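You operate a simulated robot arm through the tools that you are given. There is no shell and no other tool. Be economical: measure what you need, move in short steps, check, and stop when the job is done.

You are at the controls of a simulated robot arm. One attempt, no reset.

JOB
Put the glass jar marked "make-up" from the top of the steel table on the white tape there and the glass jar that says "supply" on the top of the grey stand. Fetch the brass hose end and set it on the bottom shelf of the steel rack. Take the 24 V relay from the top of the steel table and leave it on the top of the grey stand. Stack the 20 steel plug from the top of the steel table on top of the 15 steel plug. Fetch the brass nut from the top of the grey stand and set it on the left shelf. Fetch the small tub from the top of the white table and set it on the grey small disc. Do these in any order. Set down upright: glass jar, brass hose end, relay.

Only the result counts: the job must be done as asked and must still hold three seconds after the hand-in. Knocking over, shifting, dropping, spilling or breaking anything else fails it.

ROBOT AND FRAMES
A 7-joint arm with a fingered hand on a trunk, on a base that drives. Base frame: it is fixed to the floor where the robot stands at the start and does not move with it; the origin is under the middle of the robot, x ahead of it, y to its left, z up; the surface under the hand at the start is at about z = 0.88. Readings come in m, degrees, newtons and seconds.
Its first joint turns from -115.0 to 115.0 degrees. Places, roughly: bottom shelf of the steel rack [-1.8, -2.6, 0.3]; brass hose end (4x4x5 cm) [0.6, 0.2, 0.9]; brass nut (5x5x5 cm) [-0.5, 1.2, 0.8]; glass jar [0.75, 0, 1]; left shelf (15x34 cm) [0.3, -0.6, 0.8]; relay [0.5, 0.5, 1]; small disc (8x8x1 cm) [-1.8, 2.1, 0.7]; small tub [-1.75, 2, 0.75]; steel plug [0.25, 0.75, 1]; top of the grey stand [-0.3, 1.1, 0.8]; white tape (6x6x3 cm) [0.8, 0.3, 0.9]. Payload 5 kg.
Tool frame: the origin (TCP) lies between the finger pads and is the grasp point; the fingertips stand 0.032 m ahead of it; z points along the fingers, y is the line along which they close. The gripper opens to 0.16 m. The gripper's body begins 0.089 m behind the TCP. The gripper is a hand of 4 fingers: y runs from the thumb to the fingers, the wrist lies at [0, 0, -0.267] in the tool frame.
Orientation is that of the tool frame in the base frame, as a unit quaternion [w, x, y, z]. With the fingers straight down and closing along the base's y, the tool's x points along the base's -x, its y along +y and its z along -z.

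CONTROLS
- The arm moves only by the tool send_rows. Its argument "targets" is a list of rows, each a list of 6 numbers: the shift along the tool's x, y, z in m, then the turn, a rotation vector about the tool's x, y, z in degrees. In form: [[x, y, z, ax, ay, az], ...]. A call has 1 to 20 rows; each row shifts and turns the commanded pose from where the row before left it, along the tool's axes as they then stand. Rows are played at 5 a second. More than 0.05 m and 8.6 degrees between two rows, and nothing of the call is played. Where a pose cannot be reached the arm comes as near as it can. A force on the tool above 40 N (or 10 N above the force at the start of the call, whichever is more), or a blocked arm, ends the call early, and 0.2 s more pass. In this call time passes only in rows, and 0.2 s behind the last. The reply holds the time, the measured pose of the TCP, the force on the tool along the base axes, the opening and the grip force, in the units named above and with some noise, with the torque about the TCP (base axes, N m) and any sound that the robot's microphone picked up.
- Cameras (640 x 400 px; columns grow to the right, rows downward): "scene" is now at [-0.0101, 0.2248, 1.7366]; the picture's right is [0.56, -0.83, 0.00], its down [-0.77, -0.52, -0.36] and it looks along [0.30, 0.20, -0.93] (base axes); focal length 214 px, centre (320, 200). "wrist" rides on the gripper at [0.08, -0.004, -0.114] in the tool frame; the picture's right is [0.05, 1.00, 0.00], its down [-0.82, 0.04, -0.58] and it looks along [-0.58, 0.03, 0.82] (tool axes); focal length 265 px, centre (320, 200). There is no depth. A picture from a camera that has moved, and an enlarged one, comes with that camera's place and axes in the base frame and with its lens. The place of the scene camera against the robot may be out by one fixed shift of up to 0.018 m in any direction.
- get_image(camera): a new picture of that camera. No time passes.
- move_column(by): slides the trunk up (or, below 0, down) by that many m; the arm and the scene camera ride with it, the base frame stays. It gives what a move gives, with no picture.
- steer(legs): drives the robot by 1 to 6 legs, each [ahead, turn to the left] in m and degrees, along the robot's own axes; the way and the turn of a leg run together, so that a leg with both is an arc; at most 1.5 m and 180 degrees a leg. The arm and the cameras ride along, it lands a little off, and it stops where it bumps. It gives what a move gives.
- finger_targets(finger1, finger2, finger3, thumb_bend): sets how far each is bent, from 0 (flat) to 1 (curled in); at 0.3 the hand is open as for a grip, at 0.7 the pads meet at the TCP. One left out holds its place. A second passes; each finger stops where it meets its share of the squeeze, and holds until it gets a number again. It is the only way to open and close the hand. It gives what a move gives, with no picture; readings hold the bend of each and the force on the fingers (four entries, about 0 where the hand has none), thumb and palm.
- aim_head(pan, tilt): turns the head with the scene camera to pan (to the left, within 155 degrees either way) and tilt (down, from -29 to 69), counted from straight ahead of the robot. It gives what a move gives.
- enlarge(camera, box): a new picture of the part [left, top, right, bottom] of that camera's present view, enlarged. No time passes.
- finish_job(): hands the job in; it is judged then, once.

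Work in short steps. Places have to be worked out from the pictures, the camera data and where the tool is seen: move nearer, look again, correct. Check each grasp and each placing, and mend what went wrong. You have 207 turns and 184 pictures in all, those below and enlarged ones among them. Open the gripper and draw the arm clear of the work before you hand the job in, unless the task says otherwise.

The tools are called as name(argument=value, ...) on one line, values as JSON. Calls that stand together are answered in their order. send_rows: Moves the arm, as the interface text tells. Its arguments: {"type":"object","properties":{"targets":{"type":"array","items":{"type":"array","items":{"type":"number"}}}},"required":["targets"]} The other tools are called the same way: move_column (by) slides the trunk up or down; finger_targets (finger1, finger2, finger3, thumb_bend) moves the fingers one by one; steer (legs) drives the base; aim_head (pan, tilt) turns the head that bears the scene camera; get_image (camera) takes a picture; enlarge (camera, box) takes an enlarged picture of a part of a camera's view; finish_job () hands the job in.

At the start:

```text
time: 0.0
tcp_pos: [0.4229, 0.539, 1.1307]
tcp_rot: [0.0, 0.0, 1.0, 0.0]
contact_force: [0.1, -0.7, 0.2]
torque: [0.0, 0.01, 0.0]
finger_gap: 0.1597
gripper_force: 0.1
shape: jaw
bend: [0.3, 0.3, 0.3, 0.3]
finger forces: [0.0, 0.0, 0.1, 0.0, 0.0, 0.1]
trunk travel left (down, up): [-0.6, 0.39]
robot x, y, heading: [0.003, 0.0008, 0.1]
head pan, tilt: [34.2, 68.8]
```

scene: 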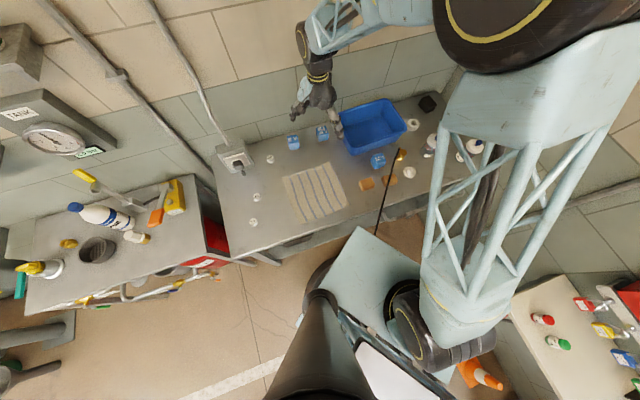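
wrist: 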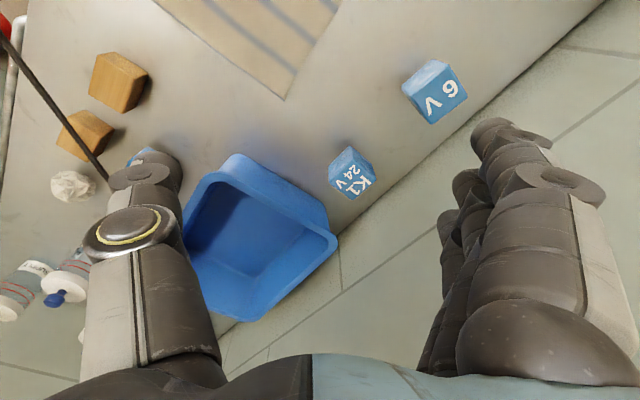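

I start by looking closer at the steel table in the scene view.

enlarge(camera="scene", box=[210, 90, 370, 250])

enlarge(camera="scene", box=[340, 80, 500, 210])

enlarge(camera="scene", box=[0, 150, 220, 320])

```text
2.50 times, centred on (290, 170) of scene
camera zoom: at [-0.0101, 0.2248, 1.7366], right [0.56, -0.83, 0.0], down [-0.77, -0.52, -0.36], along [0.3, 0.2, -0.93], focal length 536 px, centre (395, 275)
```

zoom: 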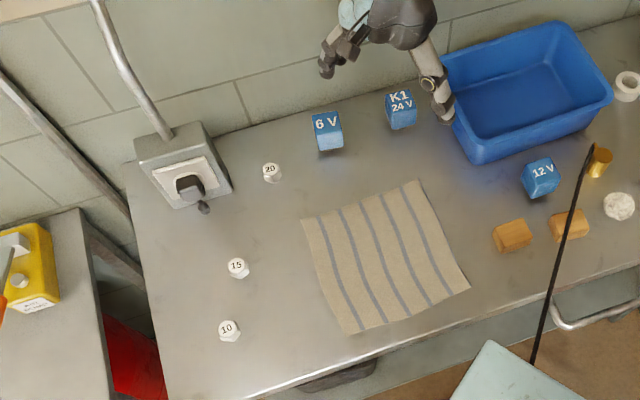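

```text
3.08 times, centred on (420, 145) of scene
camera zoom: at [-0.0101, 0.2248, 1.7366], right [0.56, -0.83, 0.0], down [-0.77, -0.52, -0.36], along [0.3, 0.2, -0.93], focal length 660 px, centre (12, 369)
```

zoom: 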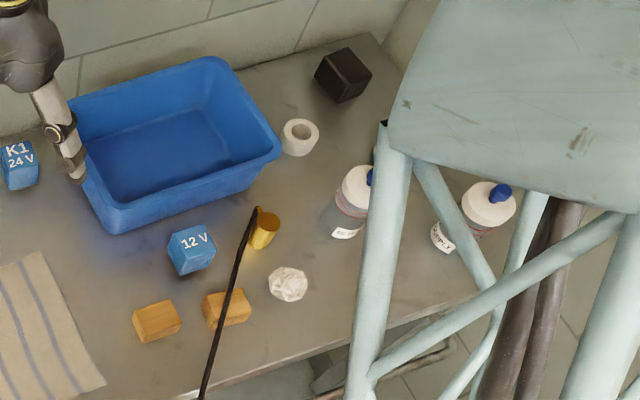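

```text
2.35 times, centred on (110, 235) of scene
camera zoom: at [-0.0101, 0.2248, 1.7366], right [0.56, -0.83, 0.0], down [-0.77, -0.52, -0.36], along [0.3, 0.2, -0.93], focal length 505 px, centre (814, 118)
```

zoom: 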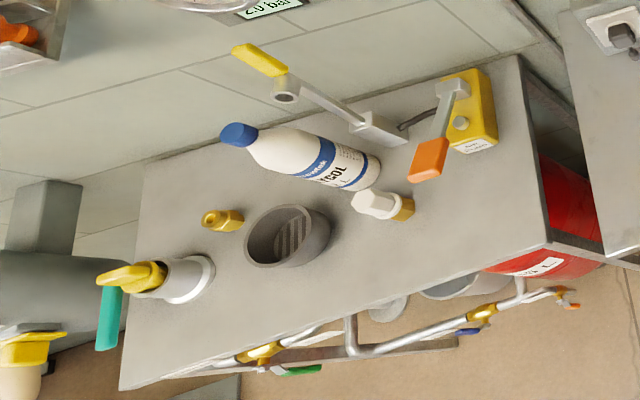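

The brass hose end seems to have a black line near it and the jars are hidden by the arm, so I pan the head for clearer views.

aim_head(pan=0, tilt=60)

get_image(camera="scene")

```text
time: 1.0
tcp_pos: [0.4231, 0.5384, 1.1307]
tcp_rot: [0.0, 0.0, 1.0, 0.0]
contact_force: [-0.8, -0.1, 0.2]
torque: [0.02, 0.03, -0.02]
finger_gap: 0.1598
gripper_force: 0.0
shape: jaw
bend: [0.3, 0.3, 0.3, 0.3]
finger forces: [0.0, 0.0, 0.0, 0.0, 0.1, 0.0]
trunk travel left (down, up): [-0.6, 0.39]
robot x, y, heading: [-0.0003, 0.0002, 0.0]
head pan, tilt: [0.0, 60.0]
```

```text
178 pictures are left
camera scene: at [0.0103, 0.1934, 1.746], right [0.0, -1.0, 0.0], down [-0.87, 0.0, -0.5], along [0.5, 0.0, -0.87], focal length 214 px, centre (320, 200)
```

scene: 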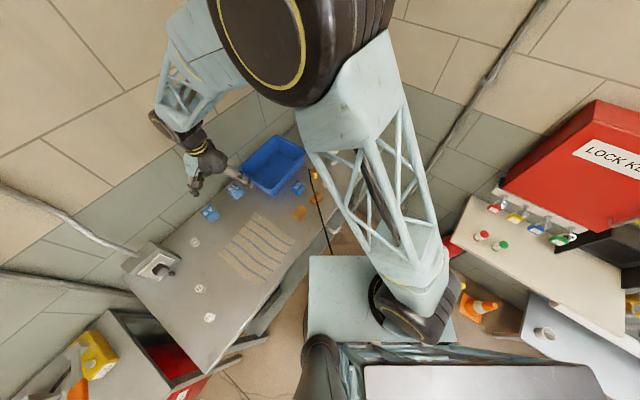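

The arm blocks this view; I take detailed wrist views of the relay area.

enlarge(camera="wrist", box=[300, 40, 500, 220])

enlarge(camera="wrist", box=[0, 20, 200, 340])

aim_head(pan=100, tilt=50)

get_image(camera="scene")

```text
2.22 times, centred on (400, 130) of wrist
camera zoom: at [0.3432, 0.5349, 1.2449], right [-0.05, 1.0, 0.0], down [0.82, 0.04, 0.58], along [0.58, 0.03, -0.82], focal length 590 px, centre (142, 356)
```

zoom: 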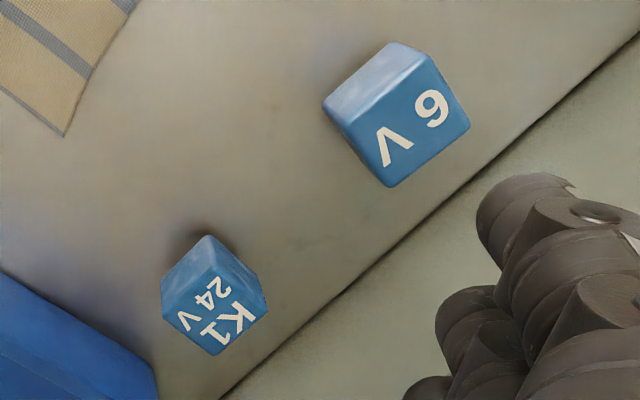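

```text
1.25 times, centred on (100, 180) of wrist
camera zoom: at [0.3432, 0.5349, 1.2449], right [-0.05, 1.0, 0.0], down [0.82, 0.04, 0.58], along [0.58, 0.03, -0.82], focal length 332 px, centre (595, 225)
```

zoom: 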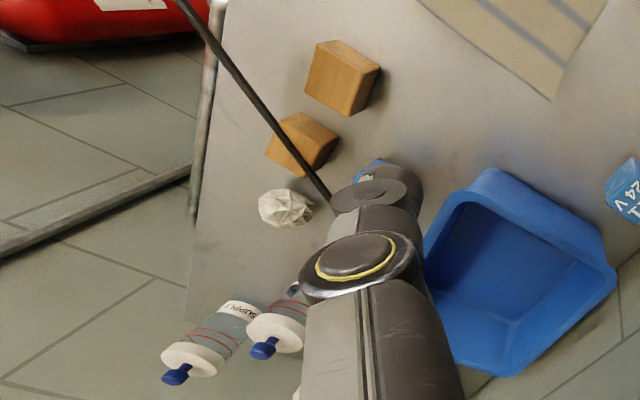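

```text
time: 2.8
tcp_pos: [0.423, 0.5397, 1.1306]
tcp_rot: [-0.001, 0.001, 1.0, 0.0]
contact_force: [0.1, -0.7, 0.2]
torque: [0.0, -0.01, -0.02]
finger_gap: 0.16
gripper_force: 0.0
shape: jaw
bend: [0.3, 0.3, 0.3, 0.3]
finger forces: [0.0, 0.1, 0.0, 0.0, 0.1, 0.0]
trunk travel left (down, up): [-0.6, 0.39]
robot x, y, heading: [-0.0003, 0.0042, 0.1]
head pan, tilt: [100.0, 50.0]
```

```text
175 pictures are left
camera scene: at [-0.0697, 0.2692, 1.7586], right [0.98, 0.17, 0.0], down [0.13, -0.75, -0.64], along [-0.11, 0.63, -0.77], focal length 214 px, centre (320, 200)
```

scene: 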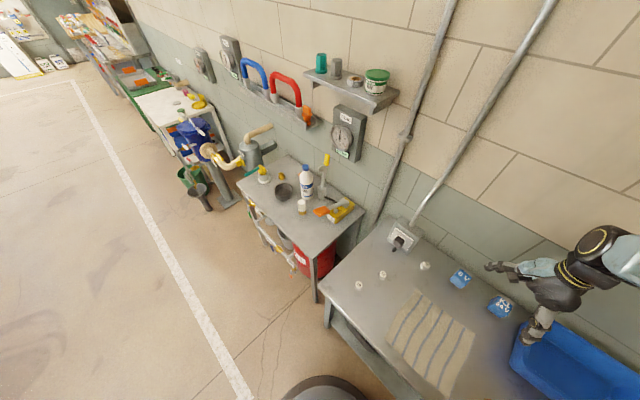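

The relay's top face reads "K1 24 V" at about (0.527, 0.585), with the table running at roughly -36° in the base frame. I turn the hand to match the table and then hover near the relay for a better look.

send_rows(targets=[[0, 0, 0, 0, 0, 7.2], [0, 0, 0, 0, 0, 7.2], [0, 0, 0, 0, 0, 7.2], [0, 0, 0, 0, 0, 7.2], [0, 0, 0, 0, 0, 7.2]])

get_image(camera="wrist")

```text
time: 4.0
tcp_pos: [0.4238, 0.54, 1.132]
tcp_rot: [0.0, 0.31, 0.951, 0.0]
contact_force: [-0.6, -0.7, -0.2]
torque: [0.0, 0.03, -0.02]
finger_gap: 0.1598
gripper_force: 0.1
shape: jaw
bend: [0.3, 0.3, 0.3, 0.3]
finger forces: [0.0, 0.0, 0.1, 0.0, 0.0, 0.0]
trunk travel left (down, up): [-0.6, 0.39]
robot x, y, heading: [0.0007, -0.0008, -0.1]
head pan, tilt: [100.0, 50.0]
```

```text
174 pictures are left
camera wrist: at [0.3565, 0.5835, 1.2451], right [0.55, 0.84, 0.0], down [0.68, -0.45, 0.58], along [0.48, -0.32, -0.82], focal length 265 px, centre (320, 200)
```

wrist: 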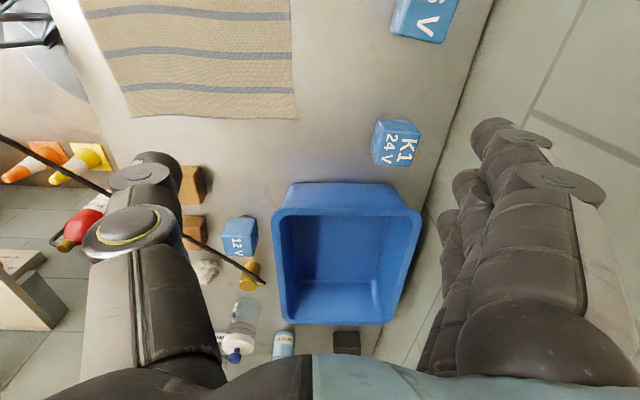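

The hand is aligned with the table now. I check how far the wall is behind the table near the relay.

aim_head(pan=50, tilt=55)

enlarge(camera="scene", box=[240, 60, 480, 210])

```text
time: 5.1
tcp_pos: [0.4228, 0.5381, 1.1308]
tcp_rot: [0.001, 0.309, 0.951, 0.0]
contact_force: [-1.0, 0.2, -0.6]
torque: [0.0, 0.0, 0.01]
finger_gap: 0.16
gripper_force: 0.0
shape: jaw
bend: [0.3, 0.3, 0.3, 0.3]
finger forces: [0.0, 0.0, 0.0, 0.0, 0.1, 0.1]
trunk travel left (down, up): [-0.6, 0.39]
robot x, y, heading: [-0.0024, 0.0005, 0.2]
head pan, tilt: [50.0, 55.0]
```

```text
2.67 times, centred on (360, 135) of scene
camera zoom: at [-0.0101, 0.2486, 1.7521], right [0.77, -0.64, 0.0], down [-0.53, -0.63, -0.57], along [0.37, 0.44, -0.82], focal length 572 px, centre (213, 373)
```

zoom: 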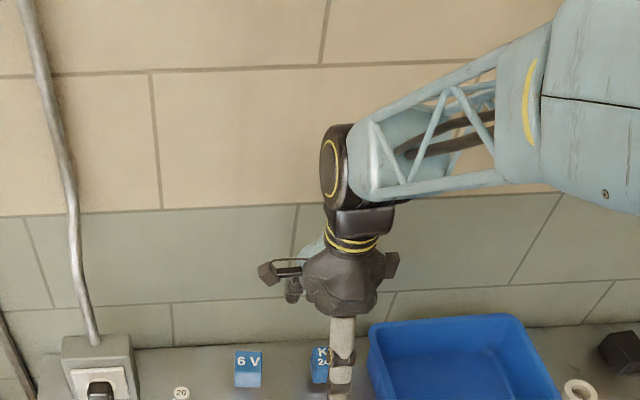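

Two views put the wall at the back edge of the table, about 10 cm behind the relay. I half-bend the fingers to stay clear of it, and hover above the relay.

finger_targets(finger1=0.52, finger2=0.52, finger3=0.52, thumb_bend=0.35)

send_rows(targets=[[-0.025, 0.03, 0, 0, 0, 0], [-0.026, 0.03, 0, 0, 0, 0], [0, 0.039, 0, 0, 0, 0], [0, 0, 0.03, 0, 0, 0], [0, 0, 0.03, 0, 0, 0]])

get_image(camera="wrist")

```text
time: 6.1
tcp_pos: [0.4228, 0.539, 1.1312]
tcp_rot: [0.0, 0.31, 0.951, -0.001]
contact_force: [-1.0, -0.3, -0.5]
torque: [-0.01, -0.02, 0.03]
finger_gap: 0.118
gripper_force: 0.1
shape: fingers
bend: [0.52, 0.52, 0.52, 0.35]
finger forces: [0.1, 0.0, 0.1, 0.0, 0.0, 0.0]
trunk travel left (down, up): [-0.6, 0.39]
robot x, y, heading: [0.0008, 0.0004, -0.1]
head pan, tilt: [50.0, 55.0]
```

```text
time: 7.3
tcp_pos: [0.5245, 0.5907, 1.0716]
tcp_rot: [0.0, 0.309, 0.951, 0.0]
contact_force: [0.0, 0.5, -0.2]
torque: [-0.03, -0.01, 0.0]
finger_gap: 0.1181
gripper_force: 0.1
shape: fingers
bend: [0.52, 0.52, 0.52, 0.35]
finger forces: [0.0, 0.1, 0.1, 0.1, 0.0, 0.0]
trunk travel left (down, up): [-0.6, 0.39]
robot x, y, heading: [0.0002, 0.0, -0.1]
head pan, tilt: [50.0, 55.0]
```

```text
172 pictures are left
camera wrist: at [0.4578, 0.6345, 1.1848], right [0.55, 0.84, 0.0], down [0.68, -0.45, 0.58], along [0.48, -0.32, -0.82], focal length 265 px, centre (320, 200)
```

wrist: 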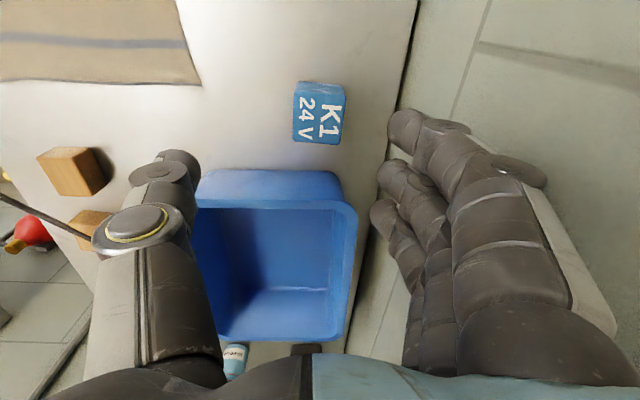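

The relay is centred under the hand and there's clearance to the bin and wall. I descend to grasp height (TCP z ≈ 0.922).

send_rows(targets=[[0, 0, 0.04, 0, 0, 0], [0, 0, 0.04, 0, 0, 0], [0, 0, 0.04, 0, 0, 0], [0, 0, 0.02, 0, 0, 0], [0, 0, 0.01, 0, 0, 0]])

get_image(camera="wrist")

```text
time: 8.5
tcp_pos: [0.5216, 0.5896, 0.9206]
tcp_rot: [0.0, 0.309, 0.951, -0.001]
contact_force: [0.7, -0.3, 0.2]
torque: [0.03, 0.02, -0.04]
finger_gap: 0.1178
gripper_force: 0.1
shape: fingers
bend: [0.52, 0.52, 0.52, 0.35]
finger forces: [0.0, 0.0, 0.0, 0.1, 0.0, 0.1]
trunk travel left (down, up): [-0.6, 0.39]
robot x, y, heading: [0.002, -0.0074, 0.1]
head pan, tilt: [50.0, 55.0]
```

```text
171 pictures are left
camera wrist: at [0.4544, 0.6339, 1.0349], right [0.55, 0.84, 0.0], down [0.68, -0.45, 0.58], along [0.48, -0.31, -0.82], focal length 265 px, centre (320, 200)
```

wrist: 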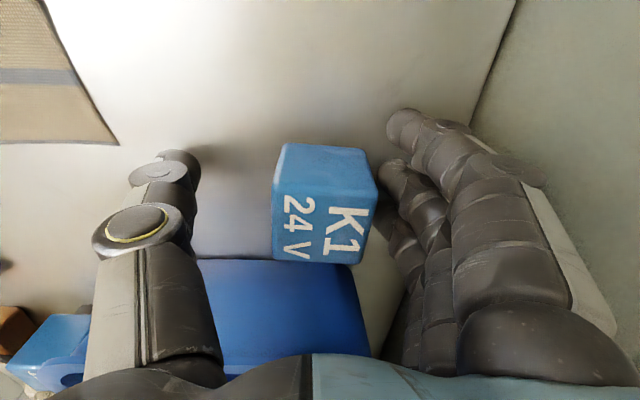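

The relay sits between fingers and thumb; I close the hand on it.

finger_targets(finger1=0.53, finger2=0.53, finger3=0.53, thumb_bend=0.53)

finger_targets(finger1=0.7, finger2=0.7, finger3=0.7, thumb_bend=0.7)

get_image(camera="wrist")

```text
time: 9.5
tcp_pos: [0.5216, 0.5904, 0.9211]
tcp_rot: [0.0, 0.309, 0.951, 0.0]
contact_force: [0.2, 0.0, 0.4]
torque: [-0.02, 0.02, 0.0]
finger_gap: 0.0802
gripper_force: 0.1
shape: fingers
bend: [0.53, 0.53, 0.53, 0.53]
finger forces: [0.0, 0.1, 0.0, 0.0, 0.1, 0.0]
trunk travel left (down, up): [-0.6, 0.39]
robot x, y, heading: [0.0008, -0.0004, 0.0]
head pan, tilt: [50.0, 55.0]
```

```text
time: 10.5
tcp_pos: [0.521, 0.5903, 0.9215]
tcp_rot: [0.0, 0.309, 0.951, 0.0]
contact_force: [-0.4, -0.6, 0.3]
torque: [0.03, 0.0, -0.03]
finger_gap: 0.0383
gripper_force: 19.5
shape: fingers
bend: [0.7, 0.59, 0.6, 0.64]
finger forces: [0.0, 9.8, 9.7, 0.1, 19.5, 0.0]
trunk travel left (down, up): [-0.6, 0.39]
robot x, y, heading: [-0.0009, -0.0022, -0.1]
head pan, tilt: [50.0, 55.0]
```

```text
170 pictures are left
camera wrist: at [0.4545, 0.6341, 1.0347], right [0.55, 0.84, 0.0], down [0.68, -0.44, 0.58], along [0.48, -0.32, -0.82], focal length 265 px, centre (320, 200)
```

wrist: 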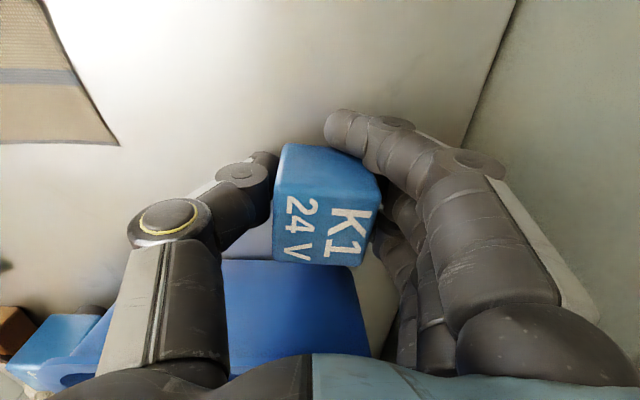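

The grip is firm (19.5 N, gap 3.8 cm). I lift straight up, and meanwhile turn the head toward the grey stand.

send_rows(targets=[[0, 0, -0.04, 0, 0, 0], [0, 0, -0.05, 0, 0, 0], [0, 0, -0.05, 0, 0, 0], [0, 0, -0.05, 0, 0, 0], [0, 0, -0.05, 0, 0, 0]])

aim_head(pan=100, tilt=60)

enlarge(camera="scene", box=[200, 70, 440, 220])

```text
time: 11.7
tcp_pos: [0.5206, 0.5876, 1.1607]
tcp_rot: [0.0, 0.308, 0.951, 0.0]
contact_force: [-0.8, -0.2, -1.2]
torque: [0.0, 0.02, -0.03]
finger_gap: 0.0381
gripper_force: 19.3
shape: fingers
bend: [0.7, 0.59, 0.6, 0.64]
finger forces: [0.0, 9.7, 9.5, 0.0, 19.3, 0.0]
trunk travel left (down, up): [-0.6, 0.39]
robot x, y, heading: [0.0008, -0.0021, -0.3]
head pan, tilt: [50.0, 55.0]
```

```text
time: 12.9
tcp_pos: [0.5214, 0.5904, 1.1594]
tcp_rot: [0.0, 0.309, 0.951, 0.0]
contact_force: [0.2, -0.3, -0.7]
torque: [-0.01, -0.01, -0.02]
finger_gap: 0.0381
gripper_force: 18.8
shape: fingers
bend: [0.7, 0.59, 0.6, 0.64]
finger forces: [0.1, 9.7, 9.6, 0.0, 19.3, 0.0]
trunk travel left (down, up): [-0.6, 0.39]
robot x, y, heading: [0.0026, 0.0007, 0.0]
head pan, tilt: [100.0, 60.0]
```

```text
2.67 times, centred on (320, 145) of scene
camera zoom: at [-0.0678, 0.2591, 1.746], right [0.98, 0.17, 0.0], down [0.15, -0.85, -0.5], along [-0.09, 0.49, -0.87], focal length 572 px, centre (320, 347)
```

zoom: 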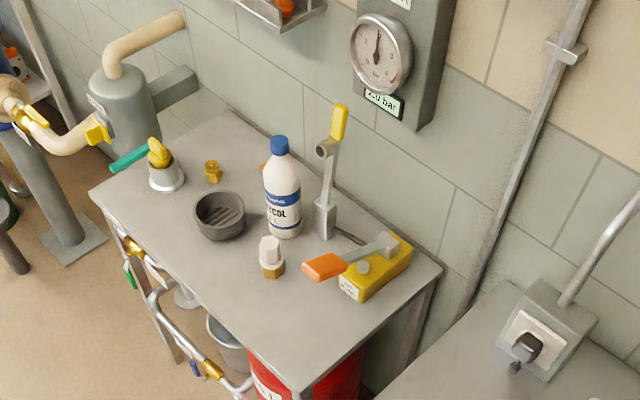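

The brass nut is at about (-0.48, 1.19) and a free spot on the stand's front right is at about (-0.145, 0.795). I carry the relay there at height.

send_rows(targets=[[0.044, -0.0151, 0, 0, 0, 0], [0.044, -0.0151, 0, 0, 0, 0], [0.044, -0.0151, 0, 0, 0, 0], [0.044, -0.0151, 0, 0, 0, 0], [0.044, -0.0151, 0, 0, 0, 0], [0.044, -0.0151, 0, 0, 0, 0], [0.044, -0.0151, 0, 0, 0, 0], [0.044, -0.0151, 0, 0, 0, 0], [0.044, -0.0151, 0, 0, 0, 0], [0.044, -0.0151, 0, 0, 0, 0], [0.044, -0.0151, 0, 0, 0, 0], [0.044, -0.0151, 0, 0, 0, 0], [0.044, -0.0151, 0, 0, 0, 0], [0.044, -0.0151, 0, 0, 0, 0], [0.044, -0.0151, 0, 0, 0, 0]])

get_image(camera="wrist")

get_image(camera="scene")

```text
time: 16.1
tcp_pos: [-0.1448, 0.7962, 1.1599]
tcp_rot: [0.0, 0.309, 0.951, 0.0]
contact_force: [0.2, 0.6, -0.6]
torque: [-0.02, -0.01, -0.02]
finger_gap: 0.0378
gripper_force: 18.7
shape: fingers
bend: [0.7, 0.59, 0.6, 0.64]
finger forces: [0.0, 9.6, 9.2, 0.0, 18.8, 0.0]
trunk travel left (down, up): [-0.6, 0.39]
robot x, y, heading: [0.0009, 0.0011, -0.1]
head pan, tilt: [100.0, 60.0]
```

```text
168 pictures are left
camera wrist: at [-0.2116, 0.8395, 1.2733], right [0.55, 0.84, 0.0], down [0.68, -0.44, 0.58], along [0.48, -0.32, -0.82], focal length 265 px, centre (320, 200)
```

wrist: 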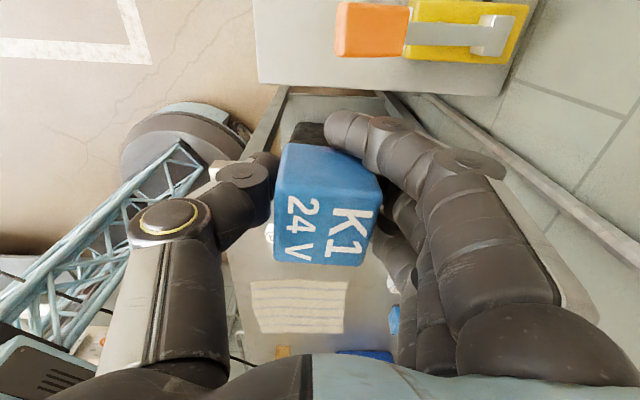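

```text
167 pictures are left
camera scene: at [-0.0694, 0.2603, 1.7457], right [0.98, 0.17, 0.0], down [0.15, -0.85, -0.5], along [-0.09, 0.49, -0.87], focal length 214 px, centre (320, 200)
```

scene: 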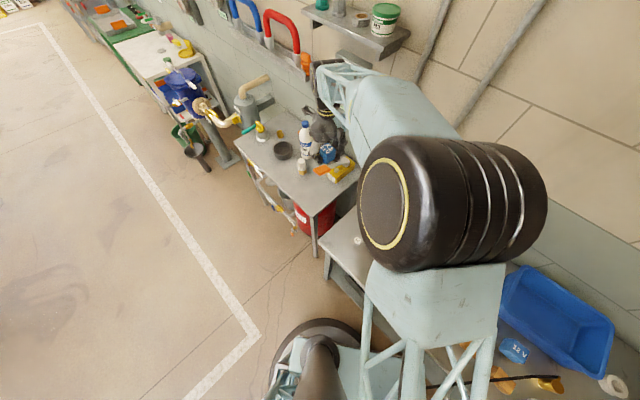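

An orange lever overhangs the stand's right part at z≈0.93, so I choose the front strip at about (-0.29, 0.83) and move there, then look before lowering.

send_rows(targets=[[0.045, -0.02, 0, 0, 0, 0], [0.045, -0.02, 0, 0, 0, 0], [0.045, -0.02, 0, 0, 0, 0], [0, 0, 0.04, 0, 0, 0], [0, 0, 0.04, 0, 0, 0]])

get_image(camera="wrist")

enlarge(camera="scene", box=[210, 70, 400, 230])

```text
time: 17.2
tcp_pos: [-0.1776, 0.863, 1.13]
tcp_rot: [-0.007, 0.372, 0.928, 0.01]
contact_force: [0.4, -1.6, -0.3]
torque: [0.06, 0.01, 0.01]
finger_gap: 0.0376
gripper_force: 18.6
shape: fingers
bend: [0.7, 0.59, 0.6, 0.64]
finger forces: [0.0, 9.5, 9.3, 0.0, 18.8, 0.0]
trunk travel left (down, up): [-0.6, 0.39]
robot x, y, heading: [0.0022, 0.0023, -0.1]
head pan, tilt: [100.0, 60.0]
stopped in row 5: the arm was blocked; the commanded pose is now the measured one
```

```text
166 pictures are left
camera wrist: at [-0.2371, 0.9139, 1.2457], right [0.65, 0.76, 0.01], down [0.62, -0.55, 0.56], along [0.43, -0.36, -0.83], focal length 265 px, centre (320, 200)
```

wrist: 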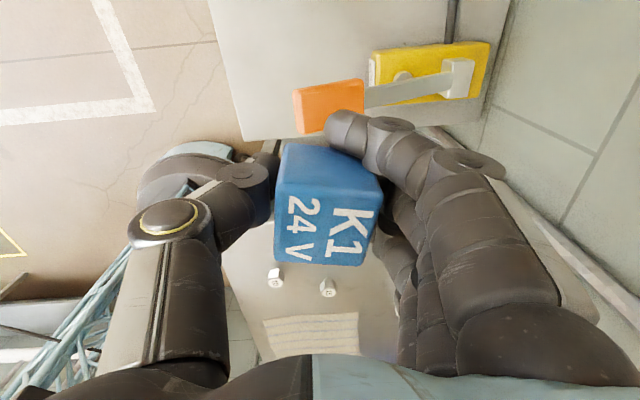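

```text
2.50 times, centred on (305, 150) of scene
camera zoom: at [-0.0676, 0.2572, 1.7464], right [0.98, 0.17, 0.0], down [0.15, -0.85, -0.5], along [-0.09, 0.49, -0.87], focal length 536 px, centre (358, 325)
```

zoom: 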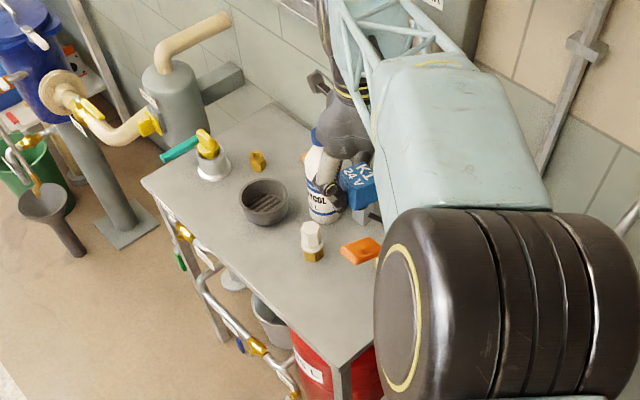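

The arm hit its first-joint limit and swung slightly. I level it, raise it, bring it back right, and then will turn the base left.

send_rows(targets=[[0, 0, -0.04, 0, 0, 0], [0, 0, -0.04, 0.76, -1.17, 0], [-0.043, 0.0127, 0, 0, 0, 0], [-0.043, 0.0127, 0, 0, 0, 0], [-0.043, 0.0127, 0, 0, 0, 0], [-0.043, 0.0127, 0, 0, 0, 0], [-0.043, 0.0127, 0, 0, 0, 0], [-0.043, 0.0127, 0, 0, 0, 0], [-0.043, 0.0127, 0, 0, 0, 0]])

steer(legs=[[0, 45]])

get_image(camera="wrist")

get_image(camera="scene")

```text
time: 19.2
tcp_pos: [0.1006, 0.7179, 1.21]
tcp_rot: [0.0, 0.372, 0.928, -0.001]
contact_force: [-0.3, -0.5, -1.2]
torque: [0.01, 0.04, 0.02]
finger_gap: 0.0342
gripper_force: 73.2
shape: fingers
bend: [0.71, 0.59, 0.61, 0.65]
finger forces: [57.0, 11.3, 62.8, 0.0, 16.0, 0.0]
trunk travel left (down, up): [-0.6, 0.39]
robot x, y, heading: [-0.0004, 0.0031, -0.1]
head pan, tilt: [100.0, 60.0]
```

```text
time: 21.8
tcp_pos: [-0.4277, 0.5871, 1.2083]
tcp_rot: [0.001, -0.003, 1.0, 0.0]
contact_force: [-0.2, -0.4, -1.3]
torque: [-0.01, 0.01, 0.0]
finger_gap: 0.0339
gripper_force: 68.8
shape: fingers
bend: [0.71, 0.59, 0.61, 0.65]
finger forces: [53.8, 11.0, 58.9, 0.0, 15.1, 0.0]
trunk travel left (down, up): [-0.6, 0.39]
robot x, y, heading: [0.0031, -0.0006, 43.7]
head pan, tilt: [100.0, 60.0]
```

```text
164 pictures are left
camera wrist: at [-0.5077, 0.5824, 1.3227], right [-0.06, 1.0, 0.0], down [0.81, 0.05, 0.58], along [0.58, 0.03, -0.81], focal length 265 px, centre (320, 200)
```

wrist: 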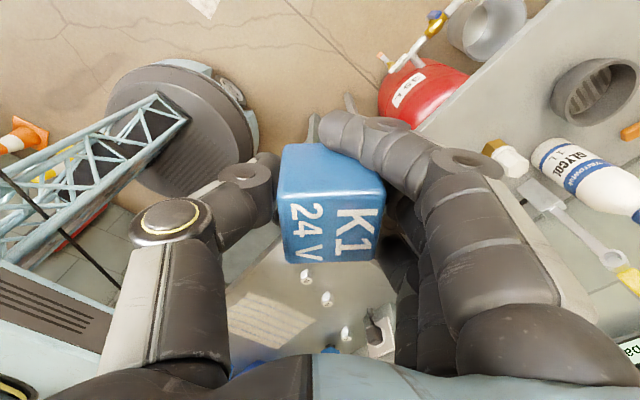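

```text
163 pictures are left
camera scene: at [-0.2353, 0.1338, 1.7459], right [0.59, 0.81, 0.0], down [0.7, -0.51, -0.5], along [-0.4, 0.29, -0.87], focal length 214 px, centre (320, 200)
```

scene: 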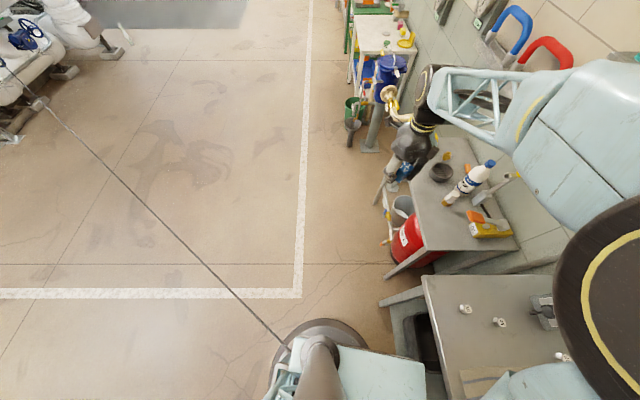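

The base turned cleanly to 43.7°. I realign the hand with the stand, and move the relay above the front strip of the stand.

send_rows(targets=[[0, 0, 0, 0, 0, 7.2], [0, 0, 0, 0, 0, 7.2], [0, 0, 0, 0, 0, 7.2], [0, 0, 0, 0, 0, 7.2], [0, 0, 0, 0, 0, 7.4], [0.005, 0.046, 0, 0, 0, 0], [0.005, 0.046, 0, 0, 0, 0], [0.005, 0.046, 0, 0, 0, 0], [0.005, 0.046, 0, 0, 0, 0], [0.005, 0.046, 0, 0, 0, 0], [0.005, 0.046, 0, 0, 0, 0], [0, 0, 0.04, 0, 0, 0], [0, 0, 0.04, 0, 0, 0]])

get_image(camera="wrist")

enlarge(camera="scene", box=[350, 110, 540, 290])

```text
time: 24.6
tcp_pos: [-0.288, 0.8307, 1.1256]
tcp_rot: [0.003, 0.308, 0.951, 0.0]
contact_force: [0.0, 0.2, -0.8]
torque: [-0.02, -0.02, -0.01]
finger_gap: 0.0337
gripper_force: 62.9
shape: fingers
bend: [0.71, 0.59, 0.61, 0.65]
finger forces: [47.7, 10.9, 51.3, 0.1, 15.2, 0.0]
trunk travel left (down, up): [-0.6, 0.39]
robot x, y, heading: [0.0021, -0.0024, 43.9]
head pan, tilt: [100.0, 60.0]
```

```text
162 pictures are left
camera wrist: at [-0.3562, 0.8735, 1.24], right [0.54, 0.84, 0.0], down [0.68, -0.44, 0.58], along [0.49, -0.32, -0.81], focal length 265 px, centre (320, 200)
```

wrist: 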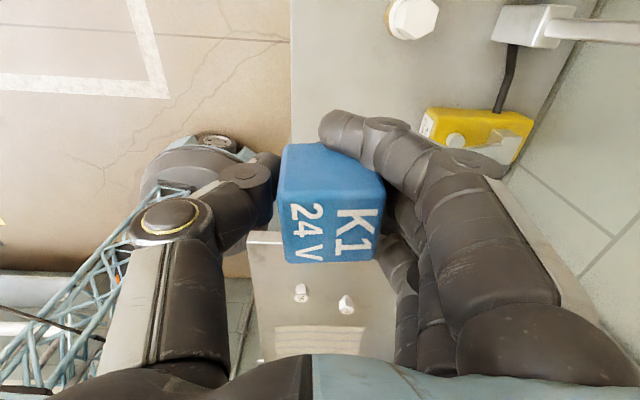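

```text
2.22 times, centred on (445, 200) of scene
camera zoom: at [-0.2354, 0.1354, 1.7458], right [0.59, 0.81, 0.0], down [0.7, -0.51, -0.5], along [-0.4, 0.29, -0.87], focal length 477 px, centre (42, 200)
```

zoom: 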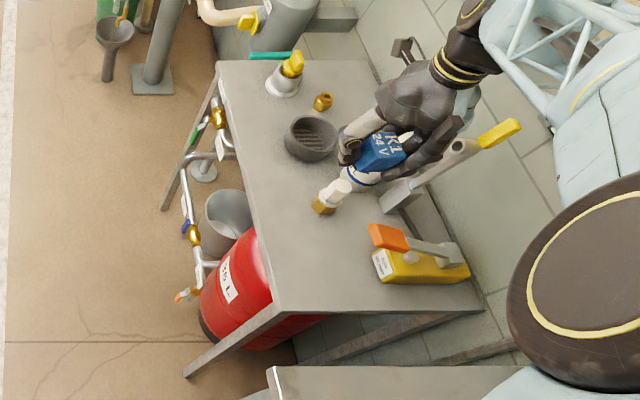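

The relay is above the front strip (n = 0.50, edge at 0.459), clear of the white fitting and lever. I lower towards the stand.

send_rows(targets=[[0, 0, 0.045, 0, 0, 0], [0, 0, 0.045, 0, 0, 0], [0, 0, 0.045, 0, 0, 0], [0, 0, 0.045, 0, 0, 0], [0, 0, 0.045, 0, 0, 0], [0, 0, 0.02, 0, 0, 0], [0, 0, 0.015, 0, 0, 0]])

get_image(camera="wrist")

enlarge(camera="scene", box=[350, 110, 540, 290])

```text
time: 26.2
tcp_pos: [-0.2894, 0.8274, 0.8689]
tcp_rot: [0.002, 0.307, 0.952, 0.0]
contact_force: [0.5, -0.4, -0.6]
torque: [-0.04, 0.01, 0.01]
finger_gap: 0.0338
gripper_force: 59.1
shape: fingers
bend: [0.71, 0.59, 0.61, 0.65]
finger forces: [44.3, 10.7, 47.6, 0.0, 15.0, 0.0]
trunk travel left (down, up): [-0.6, 0.39]
robot x, y, heading: [0.002, 0.0019, 44.0]
head pan, tilt: [100.0, 60.0]
```

```text
160 pictures are left
camera wrist: at [-0.3572, 0.8717, 0.9828], right [0.54, 0.84, 0.0], down [0.68, -0.44, 0.58], along [0.49, -0.31, -0.81], focal length 265 px, centre (320, 200)
```

wrist: 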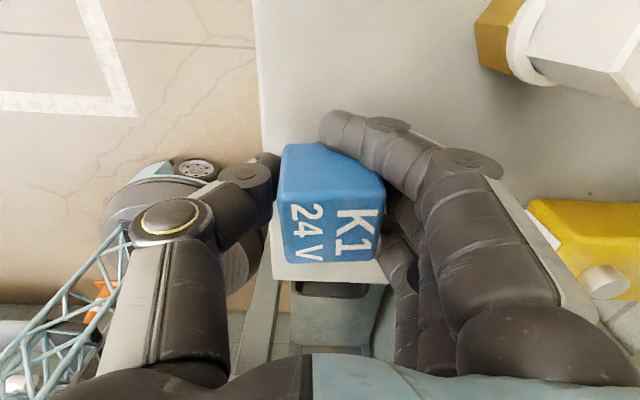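

```text
2.22 times, centred on (445, 200) of scene
camera zoom: at [-0.2352, 0.1345, 1.7459], right [0.59, 0.81, 0.0], down [0.7, -0.51, -0.5], along [-0.4, 0.29, -0.87], focal length 477 px, centre (42, 200)
```

zoom: 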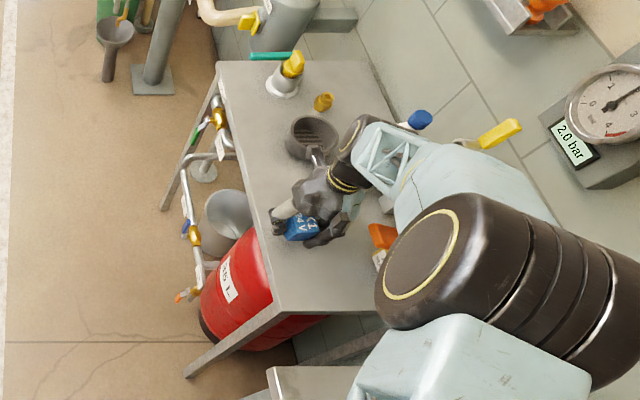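

No contact yet at z = 0.869; I step down gently until the relay touches.

send_rows(targets=[[0, 0, 0.01, 0, 0, 0], [0, 0, 0.007, 0, 0, 0], [0, 0, 0.004, 0, 0, 0]])

send_rows(targets=[[0, 0, 0.003, 0, 0, 0], [0, 0, 0.003, 0, 0, 0]])

```text
time: 27.0
tcp_pos: [-0.29, 0.8271, 0.8477]
tcp_rot: [0.002, 0.307, 0.952, 0.0]
contact_force: [0.4, 0.1, -0.3]
torque: [-0.03, 0.01, 0.02]
finger_gap: 0.0336
gripper_force: 58.9
shape: fingers
bend: [0.71, 0.59, 0.61, 0.65]
finger forces: [44.1, 10.9, 47.5, 0.1, 15.0, 0.0]
trunk travel left (down, up): [-0.6, 0.39]
robot x, y, heading: [-0.0024, 0.0027, 44.0]
head pan, tilt: [100.0, 60.0]
```

```text
time: 27.6
tcp_pos: [-0.2883, 0.8281, 0.8427]
tcp_rot: [0.002, 0.307, 0.952, 0.0]
contact_force: [0.1, -0.2, -1.1]
torque: [0.03, 0.0, -0.02]
finger_gap: 0.0339
gripper_force: 58.2
shape: fingers
bend: [0.71, 0.59, 0.61, 0.65]
finger forces: [44.1, 10.8, 47.5, 0.0, 15.0, 0.1]
trunk travel left (down, up): [-0.6, 0.39]
robot x, y, heading: [0.0002, 0.0005, 43.7]
head pan, tilt: [100.0, 60.0]
```

send_rows(targets=[[0, 0, 0.003, 0, 0, 0], [0, 0, 0.002, 0, 0, 0]])

send_rows(targets=[[0, 0, 0.002, 0, 0, 0], [0, 0, 0.002, 0, 0, 0]])

```text
time: 28.2
tcp_pos: [-0.2896, 0.8285, 0.84]
tcp_rot: [0.002, 0.308, 0.951, 0.003]
contact_force: [0.4, -0.3, 15.4]
torque: [0.04, -0.29, 0.01]
finger_gap: 0.0338
gripper_force: 63.1
shape: fingers
bend: [0.71, 0.59, 0.61, 0.65]
finger forces: [48.7, 10.4, 50.5, 0.0, 17.5, 0.0]
trunk travel left (down, up): [-0.6, 0.39]
robot x, y, heading: [0.0026, -0.0004, 44.2]
head pan, tilt: [100.0, 60.0]
```

```text
time: 28.8
tcp_pos: [-0.29, 0.8292, 0.8398]
tcp_rot: [-0.001, 0.307, 0.952, 0.003]
contact_force: [1.2, -3.4, 20.0]
torque: [-0.09, -0.45, -0.07]
finger_gap: 0.0337
gripper_force: 67.4
shape: fingers
bend: [0.71, 0.59, 0.62, 0.66]
finger forces: [51.0, 10.3, 54.3, 0.1, 19.4, 0.0]
trunk travel left (down, up): [-0.6, 0.39]
robot x, y, heading: [0.0015, 0.0008, 44.1]
head pan, tilt: [100.0, 60.0]
stopped in row 2: the force on the tool passed its limit at 42 N (the readings are from after the stop); the commanded pose is now the measured one
```

Contact made at z ≈ 0.840 (I should comment before every call; noted). I relieve the pressure a bit and open the hand.

send_rows(targets=[[0, 0, -0.001, 0, 0, 0]])

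finger_targets(finger1=0.52, finger2=0.52, finger3=0.52, thumb_bend=0.4)

get_image(camera="wrist")

```text
time: 29.2
tcp_pos: [-0.2896, 0.8306, 0.8403]
tcp_rot: [0.0, 0.307, 0.952, 0.003]
contact_force: [-0.5, 0.3, 20.1]
torque: [0.06, -0.36, -0.03]
finger_gap: 0.034
gripper_force: 66.2
shape: fingers
bend: [0.71, 0.59, 0.62, 0.66]
finger forces: [51.0, 10.6, 51.8, 0.1, 18.5, 0.0]
trunk travel left (down, up): [-0.6, 0.39]
robot x, y, heading: [0.0002, 0.0001, 44.0]
head pan, tilt: [100.0, 60.0]
```

```text
time: 30.2
tcp_pos: [-0.2898, 0.8294, 0.8401]
tcp_rot: [-0.001, 0.307, 0.952, 0.003]
contact_force: [-3.2, 2.6, 27.6]
torque: [0.6, -0.63, 0.14]
finger_gap: 0.0866
gripper_force: 28.6
shape: fingers
bend: [0.69, 0.5, 0.54, 0.4]
finger forces: [27.4, 4.2, 24.7, 0.1, 0.1, 0.1]
trunk travel left (down, up): [-0.6, 0.39]
robot x, y, heading: [0.0019, 0.0018, 44.3]
head pan, tilt: [100.0, 60.0]
```

```text
158 pictures are left
camera wrist: at [-0.3567, 0.8727, 0.9541], right [0.54, 0.84, 0.01], down [0.69, -0.45, 0.58], along [0.49, -0.31, -0.82], focal length 265 px, centre (320, 200)
```

wrist: 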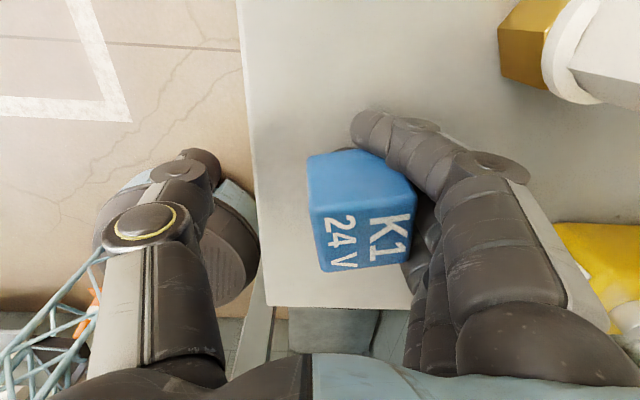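

The relay is wedged between fingers 1 and 3. I open finger 1 alone to free it.

finger_targets(finger1=0.4)

get_image(camera="wrist")

```text
time: 31.2
tcp_pos: [-0.2895, 0.8289, 0.8398]
tcp_rot: [0.001, 0.308, 0.952, 0.002]
contact_force: [-4.3, -1.3, 27.5]
torque: [0.66, -0.77, 0.17]
finger_gap: 0.089
gripper_force: 35.6
shape: fingers
bend: [0.64, 0.5, 0.54, 0.4]
finger forces: [27.8, 11.1, 31.6, 0.0, 0.0, 0.0]
trunk travel left (down, up): [-0.6, 0.39]
robot x, y, heading: [-0.0024, -0.0002, 44.0]
head pan, tilt: [100.0, 60.0]
```

```text
157 pictures are left
camera wrist: at [-0.3567, 0.8721, 0.9538], right [0.54, 0.84, 0.0], down [0.69, -0.45, 0.58], along [0.49, -0.31, -0.82], focal length 265 px, centre (320, 200)
```

wrist: 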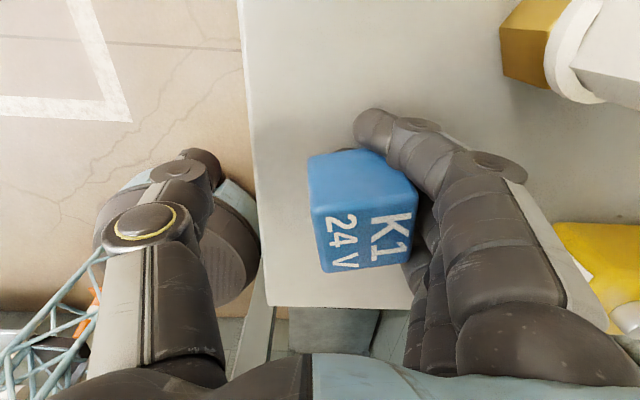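

Finger 2 acts as a pusher: I bend it inwards while drawing fingers 1 and 3 fully open.

finger_targets(finger1=0.3, finger2=0.58, finger3=0.3)

get_image(camera="wrist")

```text
time: 32.2
tcp_pos: [-0.2886, 0.8295, 0.8394]
tcp_rot: [0.0, 0.308, 0.952, 0.003]
contact_force: [1.3, 6.3, 23.1]
torque: [1.21, -0.74, 0.17]
finger_gap: 0.1504
gripper_force: 11.9
shape: fingers
bend: [0.3, 0.54, 0.3, 0.4]
finger forces: [0.0, 23.2, 0.0, 0.0, 0.0, 0.0]
trunk travel left (down, up): [-0.6, 0.39]
robot x, y, heading: [0.0004, -0.0034, 44.0]
head pan, tilt: [100.0, 60.0]
```

```text
156 pictures are left
camera wrist: at [-0.3558, 0.873, 0.9531], right [0.54, 0.84, 0.0], down [0.68, -0.45, 0.58], along [0.49, -0.31, -0.82], focal length 265 px, centre (320, 200)
```

wrist: 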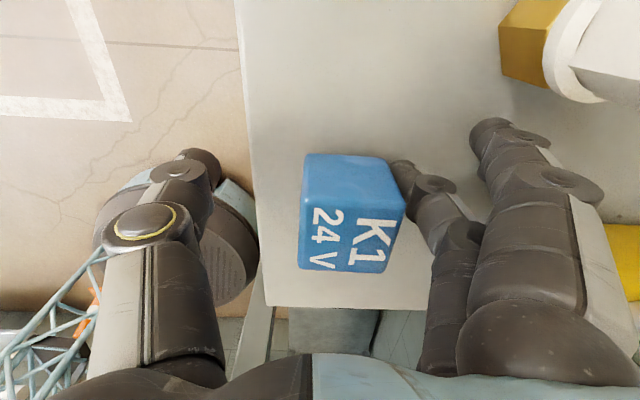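

The relay is free of fingers 1 and 3. I open finger 2, then rise straight up and check.

finger_targets(finger2=0.4)

send_rows(targets=[[0, 0, -0.01, 0, 0, 0], [0, 0, -0.03, 0, 0, 0], [0, 0, -0.05, 0, 0, 0], [0, 0, -0.05, 0, 0, 0], [0, 0, -0.05, 0, 0, 0], [0, 0, -0.05, 0, 0, 0]])

get_image(camera="wrist")

enlarge(camera="scene", box=[350, 110, 540, 290])

```text
time: 33.2
tcp_pos: [-0.2891, 0.8286, 0.8374]
tcp_rot: [0.001, 0.307, 0.952, 0.002]
contact_force: [-3.0, -3.1, 10.7]
torque: [0.36, -0.26, 0.0]
finger_gap: 0.1508
gripper_force: 5.5
shape: fingers
bend: [0.3, 0.58, 0.3, 0.4]
finger forces: [0.0, 11.2, 0.0, 0.1, 0.0, 0.0]
trunk travel left (down, up): [-0.6, 0.39]
robot x, y, heading: [0.0036, 0.0004, 43.9]
head pan, tilt: [100.0, 60.0]
```

```text
time: 34.6
tcp_pos: [-0.2905, 0.8281, 1.0772]
tcp_rot: [0.0, 0.307, 0.952, 0.001]
contact_force: [-1.1, -0.4, -0.4]
torque: [-0.01, -0.01, 0.0]
finger_gap: 0.1504
gripper_force: 0.0
shape: fingers
bend: [0.3, 0.4, 0.3, 0.4]
finger forces: [0.0, 0.0, 0.0, 0.0, 0.1, 0.0]
trunk travel left (down, up): [-0.6, 0.39]
robot x, y, heading: [-0.0, 0.0001, 44.4]
head pan, tilt: [100.0, 60.0]
```

```text
155 pictures are left
camera wrist: at [-0.3569, 0.8719, 1.1914], right [0.54, 0.84, 0.0], down [0.68, -0.44, 0.58], along [0.49, -0.31, -0.82], focal length 265 px, centre (320, 200)
```

wrist: 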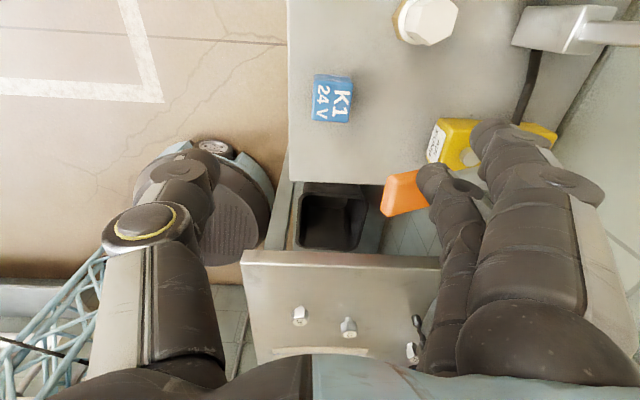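

```text
2.22 times, centred on (445, 200) of scene
camera zoom: at [-0.2347, 0.133, 1.7461], right [0.59, 0.81, 0.0], down [0.7, -0.51, -0.5], along [-0.4, 0.29, -0.87], focal length 477 px, centre (42, 200)
```

zoom: 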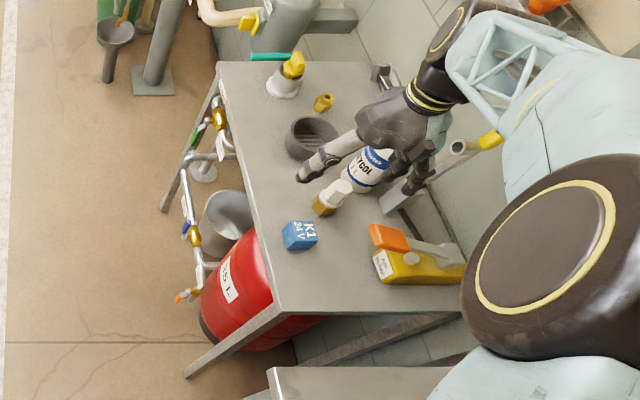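

The 24 V relay stands upright on the stand. Next the plugs: I move the hand back over the steel table above the "20" plug (~(0.296, 0.697)).

send_rows(targets=[[0, 0, -0.045, 0, 0, 0], [0, 0, -0.045, 0, 0, 0], [-0.046, 0, 0, 0, 0, 0], [-0.046, 0, 0, 0, 0, 0], [-0.046, 0, 0, 0, 0, 0], [-0.046, 0, 0, 0, 0, 0], [-0.046, 0, 0, 0, 0, 0], [-0.046, 0, 0, 0, 0, 0], [-0.046, 0, 0, 0, 0, 0], [-0.046, 0, 0, 0, 0, 0], [-0.046, 0, 0, 0, 0, 0], [-0.046, 0, 0, 0, 0, 0], [-0.0153, 0.0397, 0, 0, 0, 0], [-0.0153, 0.0397, 0, 0, 0, 0], [-0.0153, 0.0397, 0, 0, 0, 0], [-0.0153, 0.0397, 0, 0, 0, 0], [-0.0153, 0.0397, 0, 0, 0, 0], [-0.0153, 0.0397, 0, 0, 0, 0]])

get_image(camera="wrist")

aim_head(pan=10, tilt=60)

get_image(camera="scene")

```text
time: 38.4
tcp_pos: [0.2984, 0.6993, 1.1686]
tcp_rot: [0.0, 0.307, 0.952, 0.002]
contact_force: [0.2, 0.3, -0.3]
torque: [-0.01, 0.0, 0.02]
finger_gap: 0.1505
gripper_force: 0.0
shape: fingers
bend: [0.3, 0.4, 0.3, 0.4]
finger forces: [0.0, 0.0, 0.0, 0.0, 0.0, 0.0]
trunk travel left (down, up): [-0.6, 0.39]
robot x, y, heading: [-0.0017, 0.0012, 44.0]
head pan, tilt: [100.0, 60.0]
```

```text
153 pictures are left
camera wrist: at [0.2322, 0.7426, 1.2827], right [0.54, 0.84, 0.0], down [0.69, -0.44, 0.58], along [0.49, -0.31, -0.82], focal length 265 px, centre (320, 200)
```

wrist: 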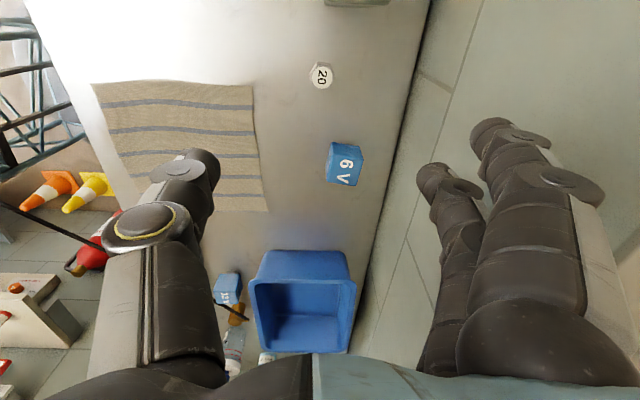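

```text
time: 40.0
tcp_pos: [0.2975, 0.6978, 1.1692]
tcp_rot: [0.0, 0.308, 0.952, 0.002]
contact_force: [0.2, -0.3, 0.1]
torque: [-0.01, -0.01, 0.02]
finger_gap: 0.1508
gripper_force: 0.1
shape: fingers
bend: [0.3, 0.4, 0.3, 0.4]
finger forces: [0.0, 0.0, 0.0, 0.0, 0.0, 0.0]
trunk travel left (down, up): [-0.6, 0.39]
robot x, y, heading: [0.0026, 0.0027, 43.9]
head pan, tilt: [10.0, 60.0]
```

```text
152 pictures are left
camera scene: at [-0.1416, 0.1485, 1.746], right [0.81, -0.59, 0.0], down [-0.51, -0.7, -0.5], along [0.29, 0.4, -0.87], focal length 214 px, centre (320, 200)
```

scene: 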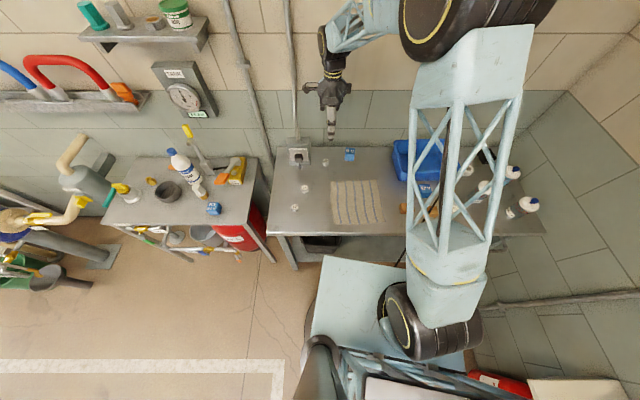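

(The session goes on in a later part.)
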